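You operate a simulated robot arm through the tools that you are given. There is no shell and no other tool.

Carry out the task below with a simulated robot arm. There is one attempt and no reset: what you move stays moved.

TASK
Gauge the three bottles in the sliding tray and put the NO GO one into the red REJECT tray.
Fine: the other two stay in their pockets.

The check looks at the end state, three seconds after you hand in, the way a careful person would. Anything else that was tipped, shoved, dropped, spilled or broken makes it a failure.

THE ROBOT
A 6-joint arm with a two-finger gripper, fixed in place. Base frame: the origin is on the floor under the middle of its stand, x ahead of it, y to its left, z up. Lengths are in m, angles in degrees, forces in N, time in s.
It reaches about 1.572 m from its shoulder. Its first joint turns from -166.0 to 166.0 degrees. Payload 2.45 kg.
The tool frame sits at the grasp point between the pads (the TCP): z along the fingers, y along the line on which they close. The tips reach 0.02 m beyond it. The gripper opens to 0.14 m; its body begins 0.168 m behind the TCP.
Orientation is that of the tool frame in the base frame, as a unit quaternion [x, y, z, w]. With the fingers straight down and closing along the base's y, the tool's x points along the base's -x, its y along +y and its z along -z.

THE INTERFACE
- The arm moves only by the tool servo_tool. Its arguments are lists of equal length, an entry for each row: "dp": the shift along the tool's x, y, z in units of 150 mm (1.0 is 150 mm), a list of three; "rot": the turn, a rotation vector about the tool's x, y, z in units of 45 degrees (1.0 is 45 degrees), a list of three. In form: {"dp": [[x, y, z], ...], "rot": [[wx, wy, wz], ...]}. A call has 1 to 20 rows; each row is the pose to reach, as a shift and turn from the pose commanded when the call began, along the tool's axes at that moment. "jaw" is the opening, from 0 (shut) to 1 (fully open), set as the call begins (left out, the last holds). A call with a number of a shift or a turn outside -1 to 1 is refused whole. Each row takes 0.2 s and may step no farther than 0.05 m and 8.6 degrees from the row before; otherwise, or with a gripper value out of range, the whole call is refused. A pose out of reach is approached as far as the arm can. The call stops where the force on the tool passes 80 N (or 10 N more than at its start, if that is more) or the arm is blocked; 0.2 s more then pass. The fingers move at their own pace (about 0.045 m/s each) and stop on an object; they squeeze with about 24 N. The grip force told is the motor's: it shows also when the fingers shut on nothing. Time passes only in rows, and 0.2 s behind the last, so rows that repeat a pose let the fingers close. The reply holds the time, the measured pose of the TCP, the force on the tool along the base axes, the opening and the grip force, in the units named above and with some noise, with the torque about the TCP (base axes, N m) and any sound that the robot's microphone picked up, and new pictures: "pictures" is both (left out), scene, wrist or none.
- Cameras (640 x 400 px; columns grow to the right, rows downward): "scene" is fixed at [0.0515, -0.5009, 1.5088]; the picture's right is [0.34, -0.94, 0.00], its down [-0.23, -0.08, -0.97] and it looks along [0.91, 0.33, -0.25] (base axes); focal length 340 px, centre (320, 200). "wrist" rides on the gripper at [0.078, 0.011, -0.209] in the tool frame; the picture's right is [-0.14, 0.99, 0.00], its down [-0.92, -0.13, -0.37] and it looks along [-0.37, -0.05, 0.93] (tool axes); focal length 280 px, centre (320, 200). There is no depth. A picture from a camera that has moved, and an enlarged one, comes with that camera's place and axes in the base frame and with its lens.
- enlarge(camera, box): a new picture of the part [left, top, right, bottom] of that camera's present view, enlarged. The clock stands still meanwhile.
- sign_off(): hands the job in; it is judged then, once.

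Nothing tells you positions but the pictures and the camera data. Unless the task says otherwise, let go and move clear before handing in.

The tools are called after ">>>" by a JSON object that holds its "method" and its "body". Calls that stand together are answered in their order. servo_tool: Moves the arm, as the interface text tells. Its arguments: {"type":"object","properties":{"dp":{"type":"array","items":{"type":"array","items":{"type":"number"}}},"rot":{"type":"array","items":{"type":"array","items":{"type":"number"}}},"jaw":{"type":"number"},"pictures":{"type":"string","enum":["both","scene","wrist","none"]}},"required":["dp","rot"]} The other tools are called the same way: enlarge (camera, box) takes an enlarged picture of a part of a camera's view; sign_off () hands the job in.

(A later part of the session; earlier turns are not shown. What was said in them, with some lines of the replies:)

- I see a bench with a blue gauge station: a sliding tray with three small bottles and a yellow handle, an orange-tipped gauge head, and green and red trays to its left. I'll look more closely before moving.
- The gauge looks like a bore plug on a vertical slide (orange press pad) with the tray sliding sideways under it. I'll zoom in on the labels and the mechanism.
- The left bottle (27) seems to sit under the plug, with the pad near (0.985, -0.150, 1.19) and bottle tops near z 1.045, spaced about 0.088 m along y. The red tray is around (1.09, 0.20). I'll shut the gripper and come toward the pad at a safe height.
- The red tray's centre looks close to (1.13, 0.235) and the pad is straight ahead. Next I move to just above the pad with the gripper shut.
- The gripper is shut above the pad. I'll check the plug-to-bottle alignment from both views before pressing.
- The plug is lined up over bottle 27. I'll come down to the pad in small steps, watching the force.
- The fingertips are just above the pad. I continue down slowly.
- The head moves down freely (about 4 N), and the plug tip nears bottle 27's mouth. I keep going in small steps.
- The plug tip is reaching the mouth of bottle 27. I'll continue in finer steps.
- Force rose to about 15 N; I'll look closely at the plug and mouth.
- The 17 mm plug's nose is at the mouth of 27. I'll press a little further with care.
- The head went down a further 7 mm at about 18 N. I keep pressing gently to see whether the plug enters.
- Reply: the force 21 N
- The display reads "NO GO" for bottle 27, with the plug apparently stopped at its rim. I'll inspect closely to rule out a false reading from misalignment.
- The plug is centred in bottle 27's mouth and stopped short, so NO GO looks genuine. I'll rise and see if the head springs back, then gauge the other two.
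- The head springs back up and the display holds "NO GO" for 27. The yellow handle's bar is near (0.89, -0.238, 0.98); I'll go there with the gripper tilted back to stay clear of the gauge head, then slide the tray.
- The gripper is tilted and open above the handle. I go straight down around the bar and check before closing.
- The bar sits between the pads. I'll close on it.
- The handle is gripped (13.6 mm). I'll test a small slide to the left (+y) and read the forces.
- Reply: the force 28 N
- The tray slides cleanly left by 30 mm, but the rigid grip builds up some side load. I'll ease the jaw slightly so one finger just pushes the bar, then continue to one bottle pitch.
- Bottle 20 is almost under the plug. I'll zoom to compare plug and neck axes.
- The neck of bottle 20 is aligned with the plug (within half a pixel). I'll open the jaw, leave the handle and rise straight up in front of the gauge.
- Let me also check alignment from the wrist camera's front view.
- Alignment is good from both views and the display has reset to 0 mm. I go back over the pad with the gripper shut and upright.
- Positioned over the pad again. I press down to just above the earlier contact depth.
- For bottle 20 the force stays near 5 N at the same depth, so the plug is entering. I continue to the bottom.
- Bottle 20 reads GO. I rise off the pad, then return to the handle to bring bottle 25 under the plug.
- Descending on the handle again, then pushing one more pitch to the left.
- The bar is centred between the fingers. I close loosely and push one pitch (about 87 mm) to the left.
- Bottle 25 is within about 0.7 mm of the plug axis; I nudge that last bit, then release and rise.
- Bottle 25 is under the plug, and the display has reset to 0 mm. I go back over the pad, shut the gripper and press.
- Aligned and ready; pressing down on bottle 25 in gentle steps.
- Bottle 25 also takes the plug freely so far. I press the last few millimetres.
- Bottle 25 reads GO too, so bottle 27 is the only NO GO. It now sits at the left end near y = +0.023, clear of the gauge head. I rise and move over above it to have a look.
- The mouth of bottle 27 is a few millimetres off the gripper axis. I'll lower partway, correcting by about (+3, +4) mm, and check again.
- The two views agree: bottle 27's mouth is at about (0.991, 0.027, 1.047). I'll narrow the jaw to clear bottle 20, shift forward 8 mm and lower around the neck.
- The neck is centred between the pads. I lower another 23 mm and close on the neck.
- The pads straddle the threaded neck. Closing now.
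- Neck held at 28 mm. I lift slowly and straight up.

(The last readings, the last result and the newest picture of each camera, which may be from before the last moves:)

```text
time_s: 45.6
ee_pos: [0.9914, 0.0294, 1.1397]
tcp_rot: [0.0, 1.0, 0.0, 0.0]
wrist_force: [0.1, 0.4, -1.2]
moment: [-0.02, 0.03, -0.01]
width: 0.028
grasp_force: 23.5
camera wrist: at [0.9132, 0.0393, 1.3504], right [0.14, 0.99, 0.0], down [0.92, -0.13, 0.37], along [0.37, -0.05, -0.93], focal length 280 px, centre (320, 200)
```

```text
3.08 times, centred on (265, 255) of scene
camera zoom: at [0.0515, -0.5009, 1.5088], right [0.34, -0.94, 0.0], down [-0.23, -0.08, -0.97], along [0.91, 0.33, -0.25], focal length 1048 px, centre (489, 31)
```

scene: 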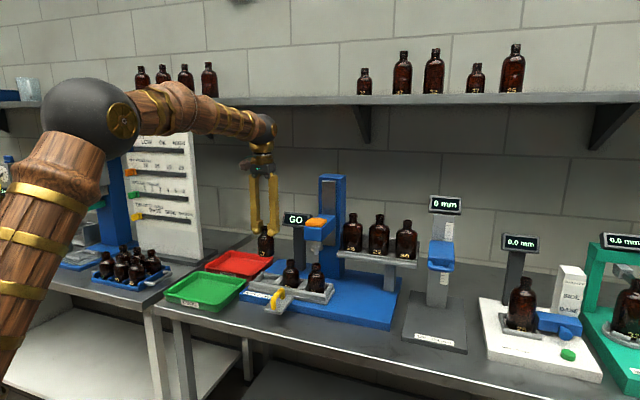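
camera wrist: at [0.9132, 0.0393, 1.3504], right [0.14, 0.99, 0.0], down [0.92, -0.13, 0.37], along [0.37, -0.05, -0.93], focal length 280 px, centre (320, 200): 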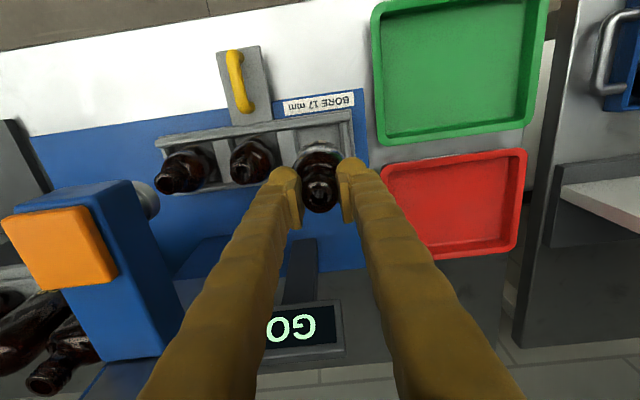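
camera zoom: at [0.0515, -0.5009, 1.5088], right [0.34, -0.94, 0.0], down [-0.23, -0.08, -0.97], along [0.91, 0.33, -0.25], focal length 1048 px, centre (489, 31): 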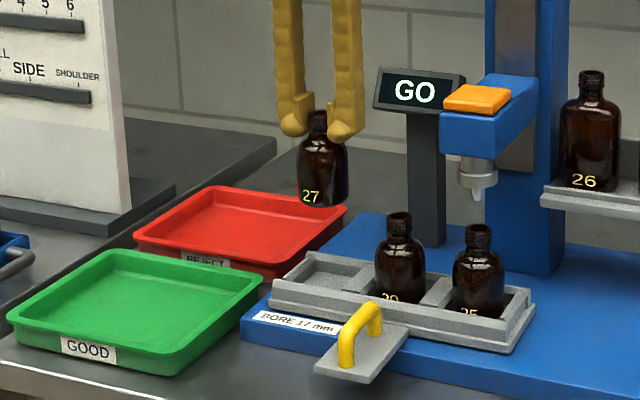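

Bottle 27 is held upright and clear; 20 and 25 remain in their pockets. The red tray spans roughly x 1.035–1.20, y 0.115–0.32; I carry the bottle sideways at moderate height.

>>> {"method": "servo_tool", "body": {"dp": [[0, 0.12, 0.03], [0, 0.3, 0.07], [0, 0.5, 0.12], [0, 0.7, 0.17], [0, 0.88, 0.2], [0, 1.0, 0.2]], "rot": [[0, 0, 0], [0, 0, 0], [0, 0, 0], [0, 0, 0], [0, 0, 0], [0, 0, 0]], "jaw": 0}}

>>> {"method": "enlarge", "body": {"camera": "scene", "box": [150, 90, 330, 320]}}

```text
time_s: 47.0
ee_pos: [0.9903, 0.1792, 1.1119]
tcp_rot: [0.0, 1.0, 0.0, -0.001]
wrist_force: [0.1, 0.5, -2.6]
moment: [0.02, -0.01, 0.01]
width: 0.0276
grasp_force: 23.7
camera wrist: at [0.9126, 0.1896, 1.3216], right [0.14, 0.99, 0.0], down [0.92, -0.13, 0.37], along [0.37, -0.05, -0.93], focal length 280 px, centre (320, 200)
```

scene: 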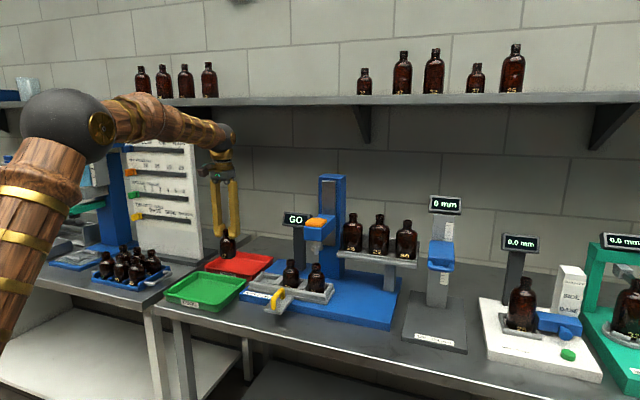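
wrist: 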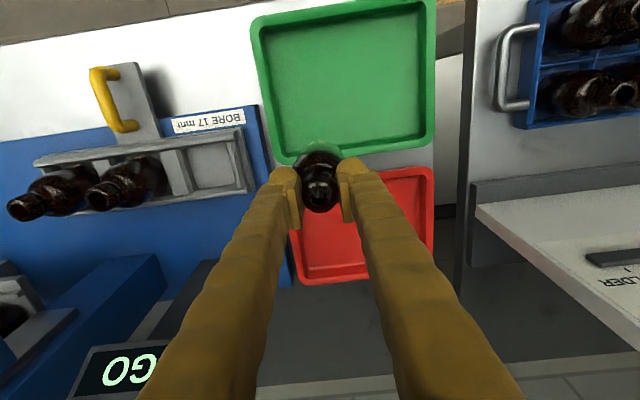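

```text
1.74 times, centred on (240, 205) of scene
camera zoom: at [0.0515, -0.5009, 1.5088], right [0.34, -0.94, 0.0], down [-0.23, -0.08, -0.97], along [0.91, 0.33, -0.25], focal length 592 px, centre (459, 191)
```

zoom: 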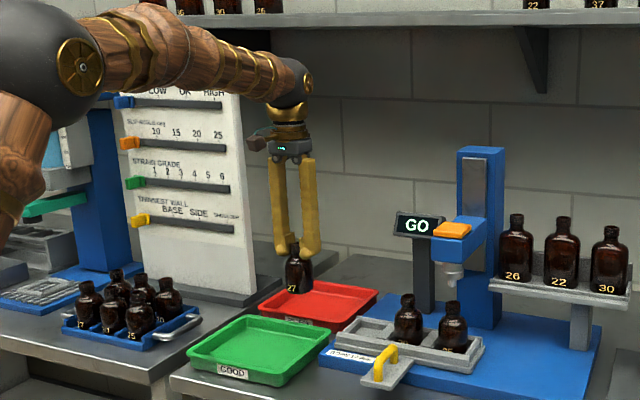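

The bottle hangs beside the red tray with room around it. I move forward over the tray, a little lower to stay well under the shelf.

>>> {"method": "servo_tool", "body": {"dp": [[-0.1, 0.05, 0.03], [-0.28, 0.1, 0.08], [-0.46, 0.16, 0.13], [-0.62, 0.22, 0.18], [-0.76, 0.245, 0.18], [-0.76, 0.245, 0.18]], "rot": [[0, 0, 0], [0, 0, 0], [0, 0, 0], [0, 0, 0], [0, 0, 0], [0, 0, 0]], "jaw": 0}}

>>> {"method": "enlarge", "body": {"camera": "scene", "box": [180, 80, 320, 310]}}

>>> {"method": "enlarge", "body": {"camera": "wrist", "box": [180, 40, 480, 260]}}

```text
time_s: 48.4
ee_pos: [1.1058, 0.216, 1.0832]
tcp_rot: [0.0, 1.0, 0.0, 0.0]
wrist_force: [-0.2, -0.6, -0.8]
moment: [0.03, -0.03, -0.01]
width: 0.0275
grasp_force: 24.2
camera wrist: at [1.0271, 0.2272, 1.2929], right [0.14, 0.99, 0.0], down [0.92, -0.13, 0.37], along [0.37, -0.05, -0.93], focal length 280 px, centre (320, 200)
```

scene: 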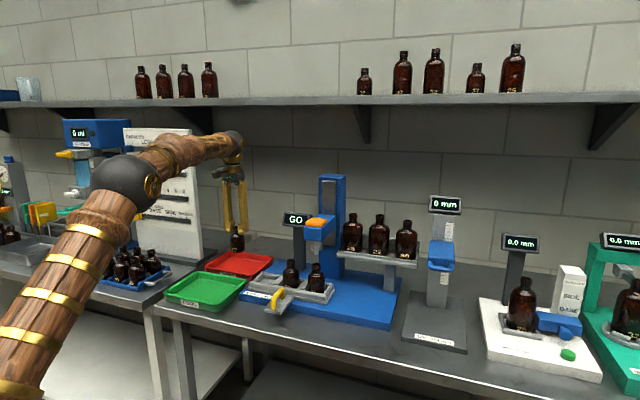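
wrist: 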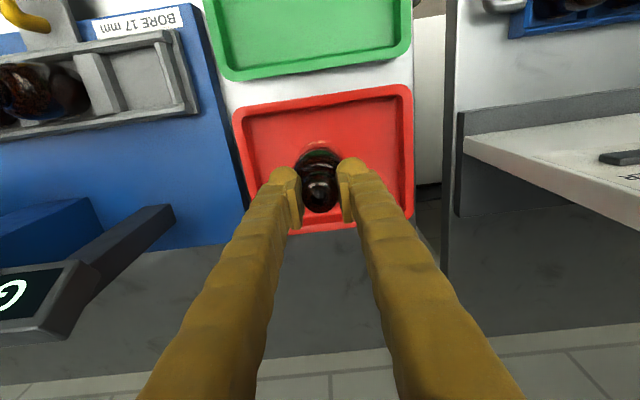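

```text
1.74 times, centred on (250, 195) of scene
camera zoom: at [0.0515, -0.5009, 1.5088], right [0.34, -0.94, 0.0], down [-0.23, -0.08, -0.97], along [0.91, 0.33, -0.25], focal length 592 px, centre (442, 209)
```

zoom: 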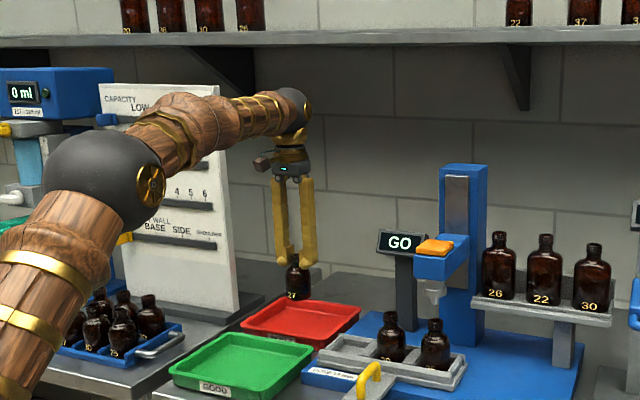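

```text
1.82 times, centred on (330, 150) of wrist
camera zoom: at [1.0271, 0.2272, 1.2929], right [0.14, 0.99, 0.0], down [0.92, -0.13, 0.37], along [0.37, -0.05, -0.93], focal length 510 px, centre (302, 291)
```

zoom: 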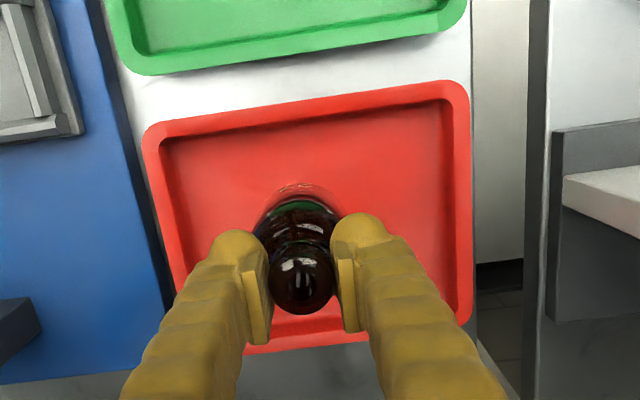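

The bottle is well inside the red tray's outline. I lower gently.

>>> {"method": "servo_tool", "body": {"dp": [[0, 0, 0.08], [0, 0, 0.16], [0, 0, 0.24], [0, 0, 0.3], [0, 0, 0.333]], "rot": [[0, 0, 0], [0, 0, 0], [0, 0, 0], [0, 0, 0], [0, 0, 0]], "jaw": 0, "pictures": "none"}}

>>> {"method": "enlarge", "body": {"camera": "scene", "box": [195, 200, 295, 310]}}

>>> {"method": "enlarge", "body": {"camera": "wrist", "box": [180, 40, 480, 260]}}

```text
time_s: 49.6
ee_pos: [1.1054, 0.2172, 1.0326]
tcp_rot: [0.0, 1.0, 0.0, 0.0]
wrist_force: [0.6, -0.2, -1.0]
moment: [0.05, 0.0, -0.01]
width: 0.0279
grasp_force: 23.4
```

```text
3.64 times, centred on (245, 255) of scene
camera zoom: at [0.0515, -0.5009, 1.5088], right [0.34, -0.94, 0.0], down [-0.23, -0.08, -0.97], along [0.91, 0.33, -0.25], focal length 1238 px, centre (593, 0)
```

zoom: 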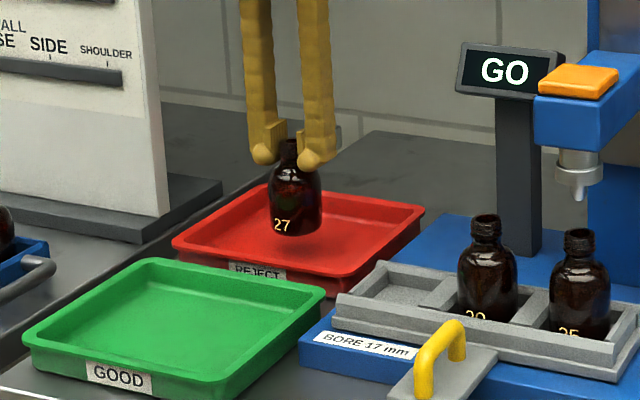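

```text
1.82 times, centred on (330, 150) of wrist
camera zoom: at [1.0272, 0.2273, 1.2434], right [0.14, 0.99, 0.0], down [0.92, -0.13, 0.37], along [0.37, -0.05, -0.93], focal length 510 px, centre (302, 291)
```

zoom: 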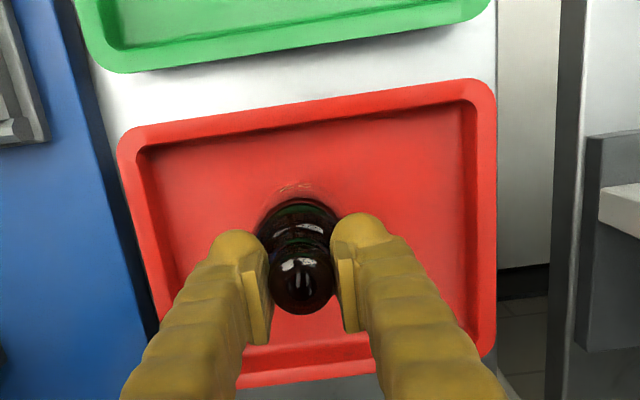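

Still a small gap beneath. I continue in 3 mm steps, watching for contact.

>>> {"method": "servo_tool", "body": {"dp": [[0, 0, 0.02], [0, 0, 0.04], [0, 0, 0.06], [0, 0, 0.08]], "rot": [[0, 0, 0], [0, 0, 0], [0, 0, 0], [0, 0, 0]], "jaw": 0, "pictures": "none"}}

>>> {"method": "enlarge", "body": {"camera": "scene", "box": [195, 220, 295, 300]}}

```text
time_s: 50.6
ee_pos: [1.1057, 0.2148, 1.0203]
tcp_rot: [0.0, 1.0, 0.0, 0.001]
wrist_force: [-0.7, 0.8, -0.4]
moment: [-0.01, 0.01, -0.05]
width: 0.0277
grasp_force: 23.7
```

```text
5.00 times, centred on (245, 260) of scene
camera zoom: at [0.0515, -0.5009, 1.5088], right [0.34, -0.94, 0.0], down [-0.23, -0.08, -0.97], along [0.91, 0.33, -0.25], focal length 1702 px, centre (695, -100)
```

zoom: 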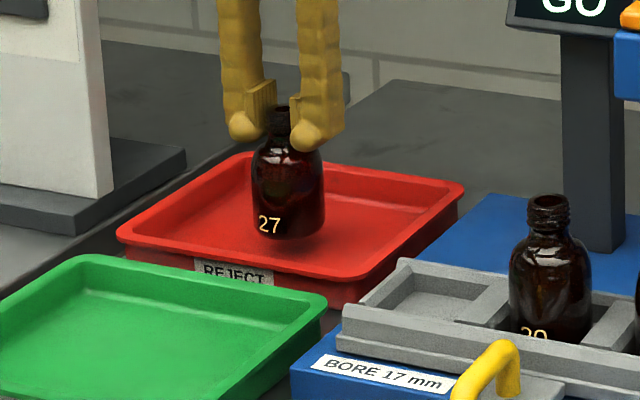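

Nearly down; continuing in 2 mm steps.

>>> {"method": "servo_tool", "body": {"dp": [[0, 0, 0.0133], [0, 0, 0.0267], [0, 0, 0.04]], "rot": [[0, 0, 0], [0, 0, 0], [0, 0, 0]], "jaw": 0, "pictures": "none"}}

>>> {"method": "enlarge", "body": {"camera": "scene", "box": [215, 230, 275, 280]}}

```text
time_s: 51.4
ee_pos: [1.1051, 0.2158, 1.0162]
tcp_rot: [0.0, 1.0, 0.0, 0.0]
wrist_force: [0.0, -0.2, -0.2]
moment: [-0.01, 0.05, 0.01]
width: 0.0277
grasp_force: 23.9
```

```text
8.00 times, centred on (245, 255) of scene
camera zoom: at [0.0515, -0.5009, 1.5088], right [0.34, -0.94, 0.0], down [-0.23, -0.08, -0.97], along [0.91, 0.33, -0.25], focal length 2724 px, centre (920, -240)
```

zoom: 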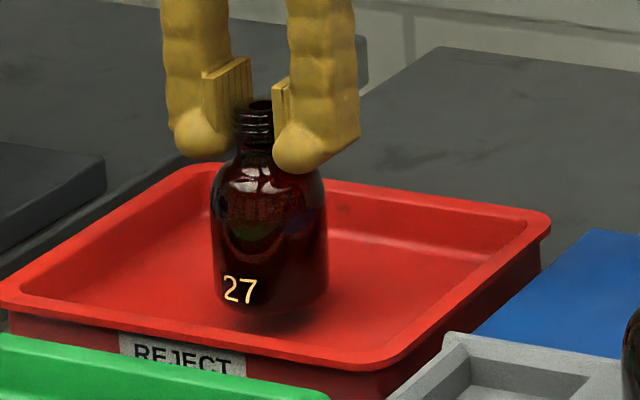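

A hair's breadth to go; stepping 1.5 mm at a time.

>>> {"method": "servo_tool", "body": {"dp": [[0, 0, 0.01], [0, 0, 0.02], [0, 0, 0.02]], "rot": [[0, 0, 0], [0, 0, 0], [0, 0, 0]], "jaw": 0, "pictures": "none"}}

>>> {"method": "enlarge", "body": {"camera": "scene", "box": [215, 230, 275, 280]}}

```text
time_s: 52.2
ee_pos: [1.1039, 0.2166, 1.0129]
tcp_rot: [0.0, 1.0, 0.001, -0.001]
wrist_force: [-0.5, -0.1, -0.3]
moment: [-0.03, -0.02, 0.0]
width: 0.0277
grasp_force: 24.2
```

```text
8.00 times, centred on (245, 255) of scene
camera zoom: at [0.0515, -0.5009, 1.5088], right [0.34, -0.94, 0.0], down [-0.23, -0.08, -0.97], along [0.91, 0.33, -0.25], focal length 2724 px, centre (920, -240)
```

zoom: 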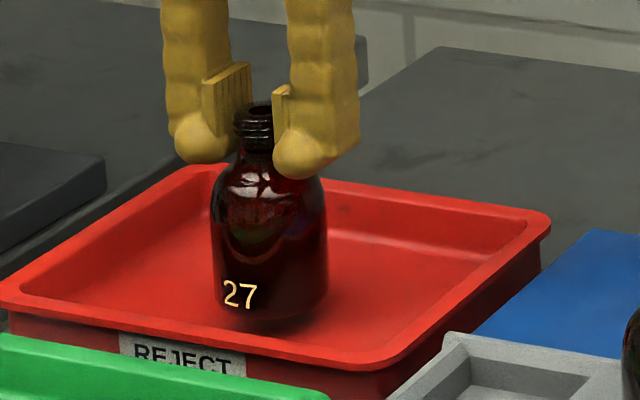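

No contact yet by force. I keep stepping down.

>>> {"method": "servo_tool", "body": {"dp": [[0, 0, 0.01], [0, 0, 0.02], [0, 0, 0.03], [0, 0, 0.03]], "rot": [[0, 0, 0], [0, 0, 0], [0, 0, 0], [0, 0, 0]], "jaw": 0, "pictures": "none"}}

>>> {"method": "enlarge", "body": {"camera": "scene", "box": [215, 230, 275, 280]}}

```text
time_s: 53.2
ee_pos: [1.1047, 0.2161, 1.0072]
tcp_rot: [0.001, 1.0, 0.001, -0.001]
wrist_force: [-0.8, -0.7, -0.3]
moment: [0.01, 0.01, 0.02]
width: 0.028
grasp_force: 23.8
```

```text
8.00 times, centred on (245, 255) of scene
camera zoom: at [0.0515, -0.5009, 1.5088], right [0.34, -0.94, 0.0], down [-0.23, -0.08, -0.97], along [0.91, 0.33, -0.25], focal length 2724 px, centre (920, -240)
```

zoom: 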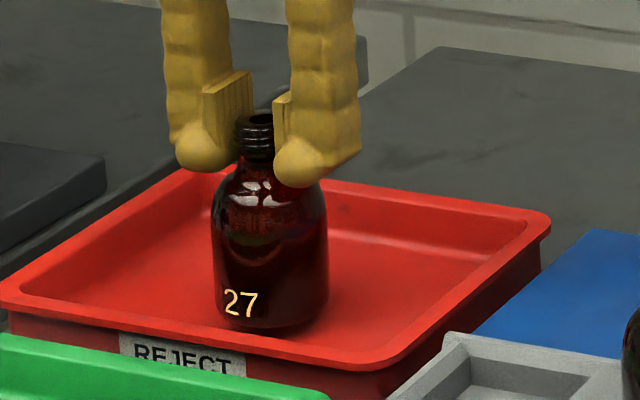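

Very close now; another 3 mm in small steps.

>>> {"method": "servo_tool", "body": {"dp": [[0, 0, 0.007], [0, 0, 0.014], [0, 0, 0.02], [0, 0, 0.02]], "rot": [[0, 0, 0], [0, 0, 0], [0, 0, 0], [0, 0, 0]], "jaw": 0, "pictures": "none"}}

>>> {"method": "enlarge", "body": {"camera": "scene", "box": [215, 230, 275, 280]}}

```text
time_s: 54.2
ee_pos: [1.1045, 0.2159, 1.0055]
tcp_rot: [0.0, 1.0, 0.0, 0.0]
wrist_force: [-0.8, 0.5, -0.5]
moment: [-0.02, 0.01, 0.02]
width: 0.028
grasp_force: 24.6
```

```text
8.00 times, centred on (245, 255) of scene
camera zoom: at [0.0515, -0.5009, 1.5088], right [0.34, -0.94, 0.0], down [-0.23, -0.08, -0.97], along [0.91, 0.33, -0.25], focal length 2724 px, centre (920, -240)
```

zoom: 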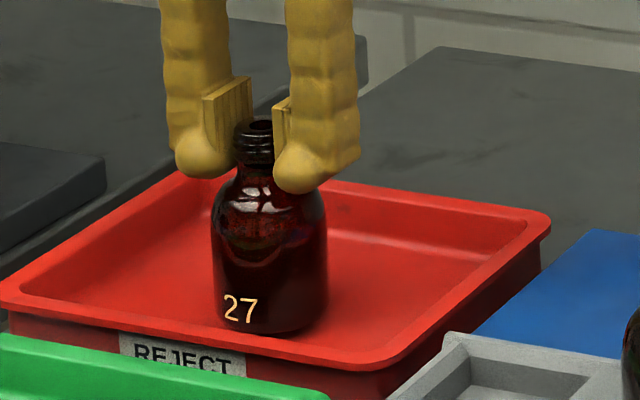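

Still free-hanging according to the force. I continue with small steps until the contact registers.

>>> {"method": "servo_tool", "body": {"dp": [[0, 0, 0.007], [0, 0, 0.014], [0, 0, 0.02], [0, 0, 0.02]], "rot": [[0, 0, 0], [0, 0, 0], [0, 0, 0], [0, 0, 0]], "jaw": 0, "pictures": "none"}}

>>> {"method": "enlarge", "body": {"camera": "scene", "box": [215, 230, 275, 280]}}

>>> {"method": "enlarge", "body": {"camera": "wrist", "box": [240, 100, 400, 260]}}

```text
time_s: 55.2
ee_pos: [1.1046, 0.2158, 1.0013]
tcp_rot: [-0.001, 1.0, 0.0, 0.0]
wrist_force: [-0.3, 0.4, -1.1]
moment: [0.0, -0.02, -0.03]
width: 0.028
grasp_force: 24.4
```

```text
8.00 times, centred on (245, 255) of scene
camera zoom: at [0.0515, -0.5009, 1.5088], right [0.34, -0.94, 0.0], down [-0.23, -0.08, -0.97], along [0.91, 0.33, -0.25], focal length 2724 px, centre (920, -240)
```

zoom: 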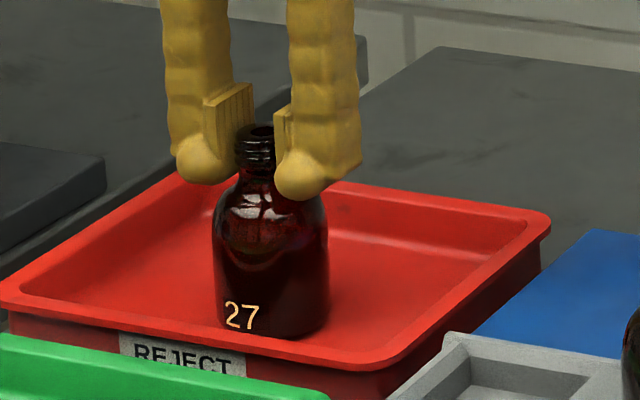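

```text
2.50 times, centred on (320, 180) of wrist
camera zoom: at [1.0264, 0.226, 1.2122], right [0.14, 0.99, 0.0], down [0.92, -0.13, 0.37], along [0.37, -0.05, -0.93], focal length 701 px, centre (320, 250)
```

zoom: 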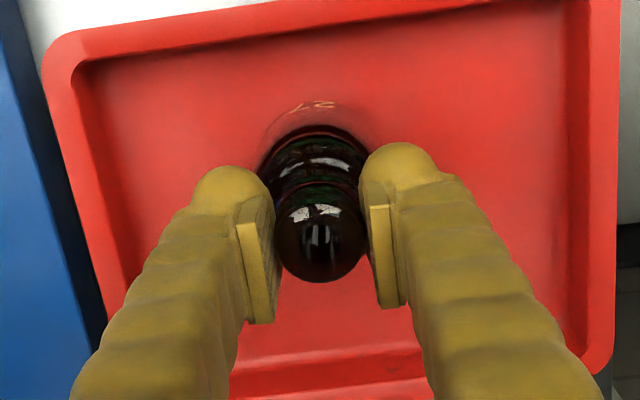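

Contact still hasn't registered; I continue stepping.

>>> {"method": "servo_tool", "body": {"dp": [[0, 0, 0.01], [0, 0, 0.02], [0, 0, 0.03], [0, 0, 0.03]], "rot": [[0, 0, 0], [0, 0, 0], [0, 0, 0], [0, 0, 0]], "jaw": 0, "pictures": "none"}}

>>> {"method": "enlarge", "body": {"camera": "scene", "box": [215, 230, 275, 280]}}

```text
time_s: 56.2
ee_pos: [1.1041, 0.2156, 0.9983]
tcp_rot: [0.0, 1.0, -0.001, 0.001]
wrist_force: [0.1, 1.1, 18.9]
moment: [0.02, -0.08, 0.0]
width: 0.0278
grasp_force: 24.1
```

```text
8.00 times, centred on (245, 255) of scene
camera zoom: at [0.0515, -0.5009, 1.5088], right [0.34, -0.94, 0.0], down [-0.23, -0.08, -0.97], along [0.91, 0.33, -0.25], focal length 2724 px, centre (920, -240)
```

zoom: 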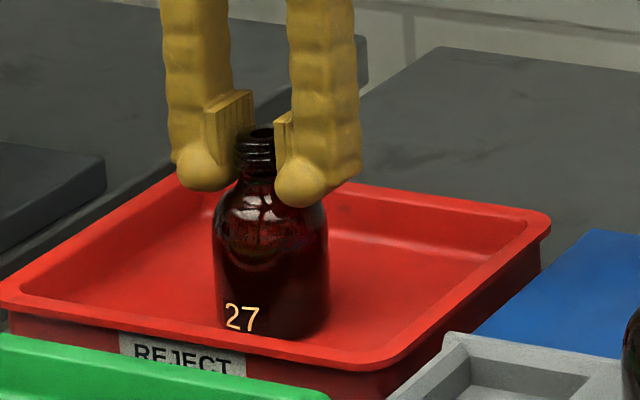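

The bottle has touched the tray floor (19 N). I back off about 2 mm to relieve the load before opening.

>>> {"method": "servo_tool", "body": {"dp": [[0, 0, -0.006], [0, 0, -0.012], [0, 0, -0.012]], "rot": [[0, 0, 0], [0, 0, 0], [0, 0, 0]], "jaw": 0, "pictures": "none"}}

```text
time_s: 57.0
ee_pos: [1.104, 0.216, 0.9976]
tcp_rot: [-0.001, 1.0, 0.0, 0.0]
wrist_force: [1.3, 0.7, 2.4]
moment: [-0.09, -0.17, 0.01]
width: 0.0278
grasp_force: 24.5
```

The load is down to about 2 N with the bottle standing on the tray floor. Opening the jaw now.

>>> {"method": "servo_tool", "body": {"dp": [[0, 0, 0], [0, 0, 0], [0, 0, 0], [0, 0, 0]], "rot": [[0, 0, 0], [0, 0, 0], [0, 0, 0], [0, 0, 0]], "jaw": 0.4}}

>>> {"method": "enlarge", "body": {"camera": "scene", "box": [205, 220, 285, 285]}}

>>> {"method": "enlarge", "body": {"camera": "wrist", "box": [240, 100, 400, 260]}}

```text
time_s: 58.0
ee_pos: [1.1045, 0.2151, 0.9989]
tcp_rot: [0.0, 1.0, 0.0, -0.001]
wrist_force: [-0.1, 1.3, 1.0]
moment: [0.05, -0.01, -0.02]
width: 0.0558
grasp_force: 0.1
camera wrist: at [1.0264, 0.2263, 1.2093], right [0.14, 0.99, 0.0], down [0.92, -0.13, 0.37], along [0.37, -0.05, -0.93], focal length 280 px, centre (320, 200)
```

scene: 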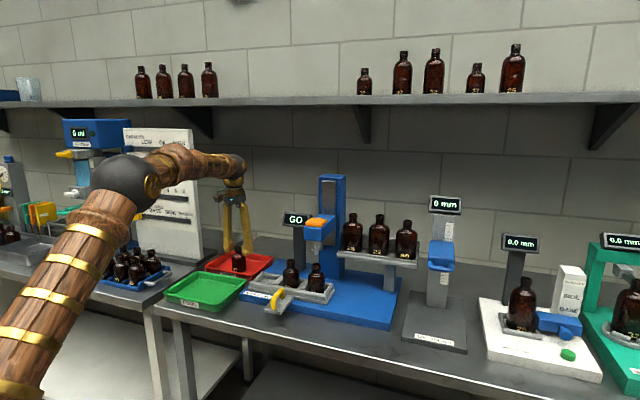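
wrist: 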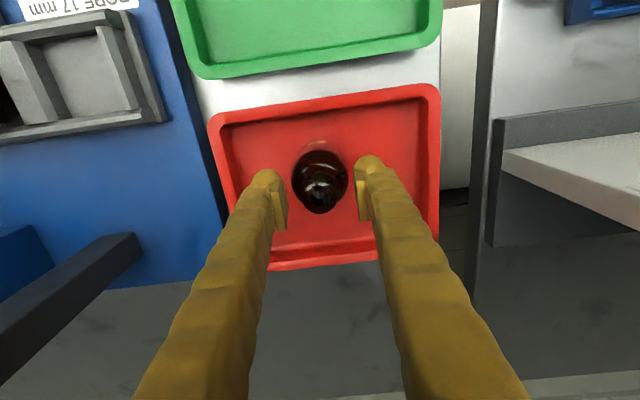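

```text
6.15 times, centred on (245, 252) of scene
camera zoom: at [0.0515, -0.5009, 1.5088], right [0.34, -0.94, 0.0], down [-0.23, -0.08, -0.97], along [0.91, 0.33, -0.25], focal length 2095 px, centre (782, -123)
```

zoom: 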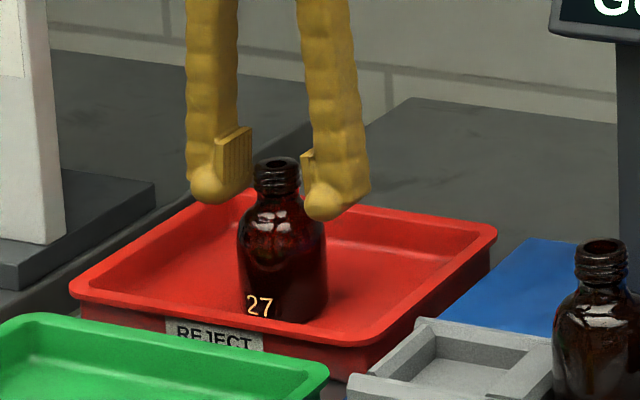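

```text
2.50 times, centred on (320, 180) of wrist
camera zoom: at [1.0264, 0.2263, 1.2093], right [0.14, 0.99, 0.0], down [0.92, -0.13, 0.37], along [0.37, -0.05, -0.93], focal length 701 px, centre (320, 250)
```

zoom: 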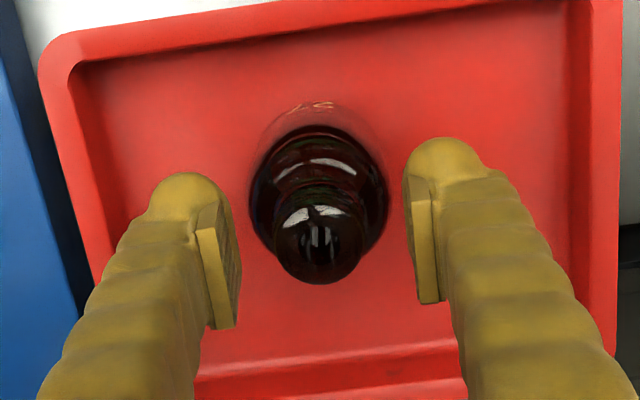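

Bottle 27 stands upright in the red REJECT tray, free of the fingers. I rise straight up, then back away from the bench.

>>> {"method": "servo_tool", "body": {"dp": [[0, 0, -0.08], [0, 0, -0.2], [0, 0, -0.4], [0, 0, -0.6], [0, 0, -0.75], [0.25, 0, -0.85], [0.5, 0, -0.95], [0.75, 0, -1.0], [1.0, 0, -1.0]], "rot": [[0, 0, 0], [0, 0, 0], [0, 0, 0], [0, 0, 0], [0, 0, 0], [0, 0, 0], [0, 0, 0], [0, 0, 0], [0, 0, 0]], "jaw": 0.4}}

>>> {"method": "servo_tool", "body": {"dp": [[0.25, 0, -0.2], [0.5, 0, -0.4], [0.75, 0, -0.6], [1.0, 0, -0.8]], "rot": [[0, 0, 0], [0, 0, 0], [0, 0, 0], [0, 0, 0]], "jaw": 0.4}}

>>> {"method": "enlarge", "body": {"camera": "scene", "box": [160, 170, 400, 330]}}

```text
time_s: 60.0
ee_pos: [0.9547, 0.217, 1.1508]
tcp_rot: [0.0, 1.0, 0.001, -0.001]
wrist_force: [-0.6, 0.0, -0.6]
moment: [0.0, 0.02, -0.02]
width: 0.0558
grasp_force: 0.1
camera wrist: at [0.8761, 0.2264, 1.3613], right [0.14, 0.99, 0.0], down [0.92, -0.13, 0.37], along [0.37, -0.05, -0.93], focal length 280 px, centre (320, 200)
```

scene: 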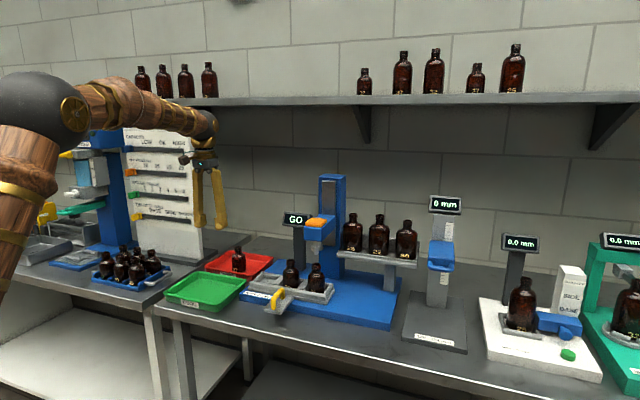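
wrist: 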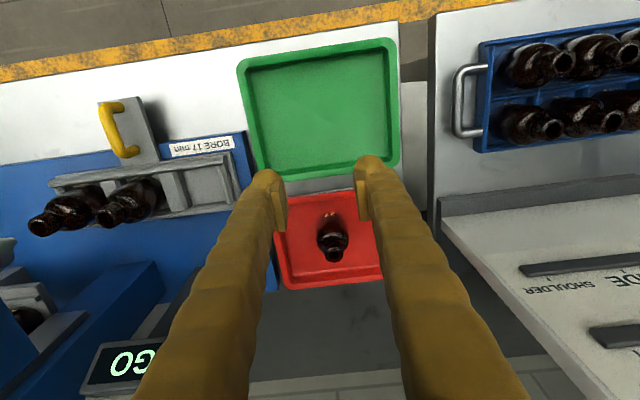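

```text
time_s: 61.0
ee_pos: [0.8047, 0.2161, 1.2671]
tcp_rot: [0.0, 1.0, 0.0, -0.001]
wrist_force: [0.5, -0.2, 0.3]
moment: [-0.01, 0.11, 0.03]
width: 0.056
grasp_force: 0.2
camera wrist: at [0.7266, 0.2255, 1.4777], right [0.14, 0.99, 0.0], down [0.92, -0.13, 0.37], along [0.36, -0.05, -0.93], focal length 280 px, centre (320, 200)
```

scene: 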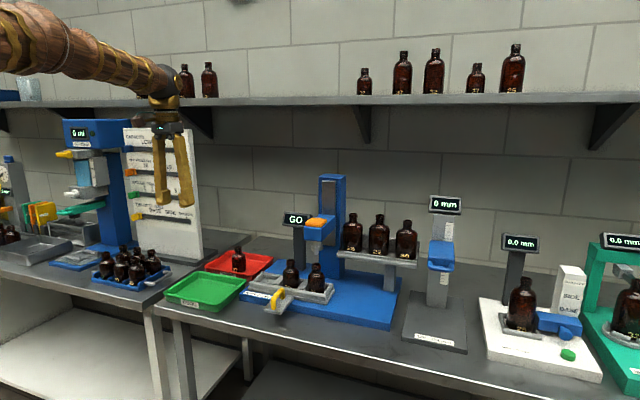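
wrist: 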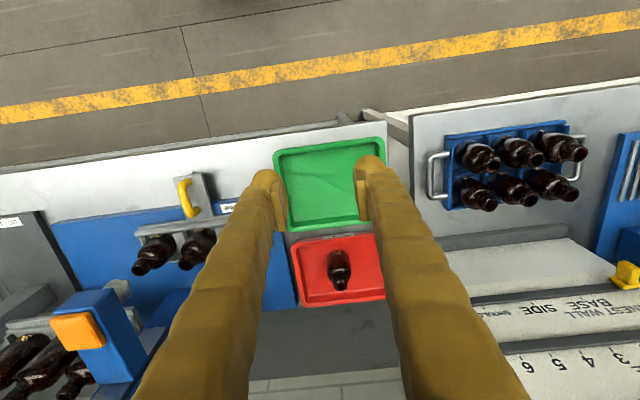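

```text
2.50 times, centred on (280, 250) of scene
camera zoom: at [0.0515, -0.5009, 1.5088], right [0.34, -0.94, 0.0], down [-0.23, -0.08, -0.97], along [0.91, 0.33, -0.25], focal length 851 px, centre (420, 75)
```

zoom: 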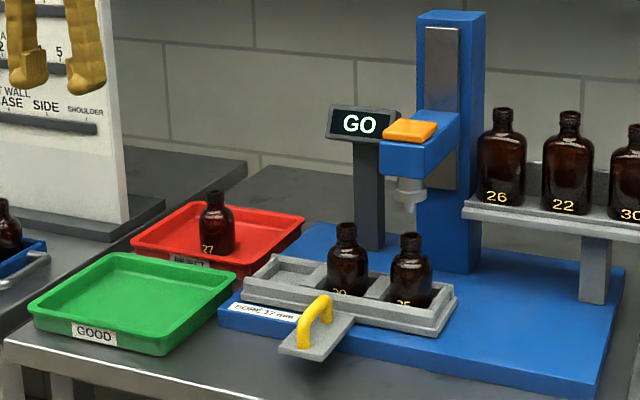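

Bottle 27 (NO GO) stands in the red REJECT tray. Bottles 20 and 25 (both GO) are still in their pockets, nothing else was disturbed, and the arm is clear, so I'm handing in.

>>> {"method": "sign_off", "body": {}}

```text
The job is handed in.
```

I gauged all three bottles. Bottle 27 read NO GO, and it now stands upright in the red REJECT tray. Bottles 20 and 25 both read GO and are still in their pockets.

The sliding tray is two positions to the left of where it started, because I left it where the last bottle was gauged. I saw nothing else tipped or moved. The gripper is open and clear of the bench, and I've handed the job in; no verdict came back.
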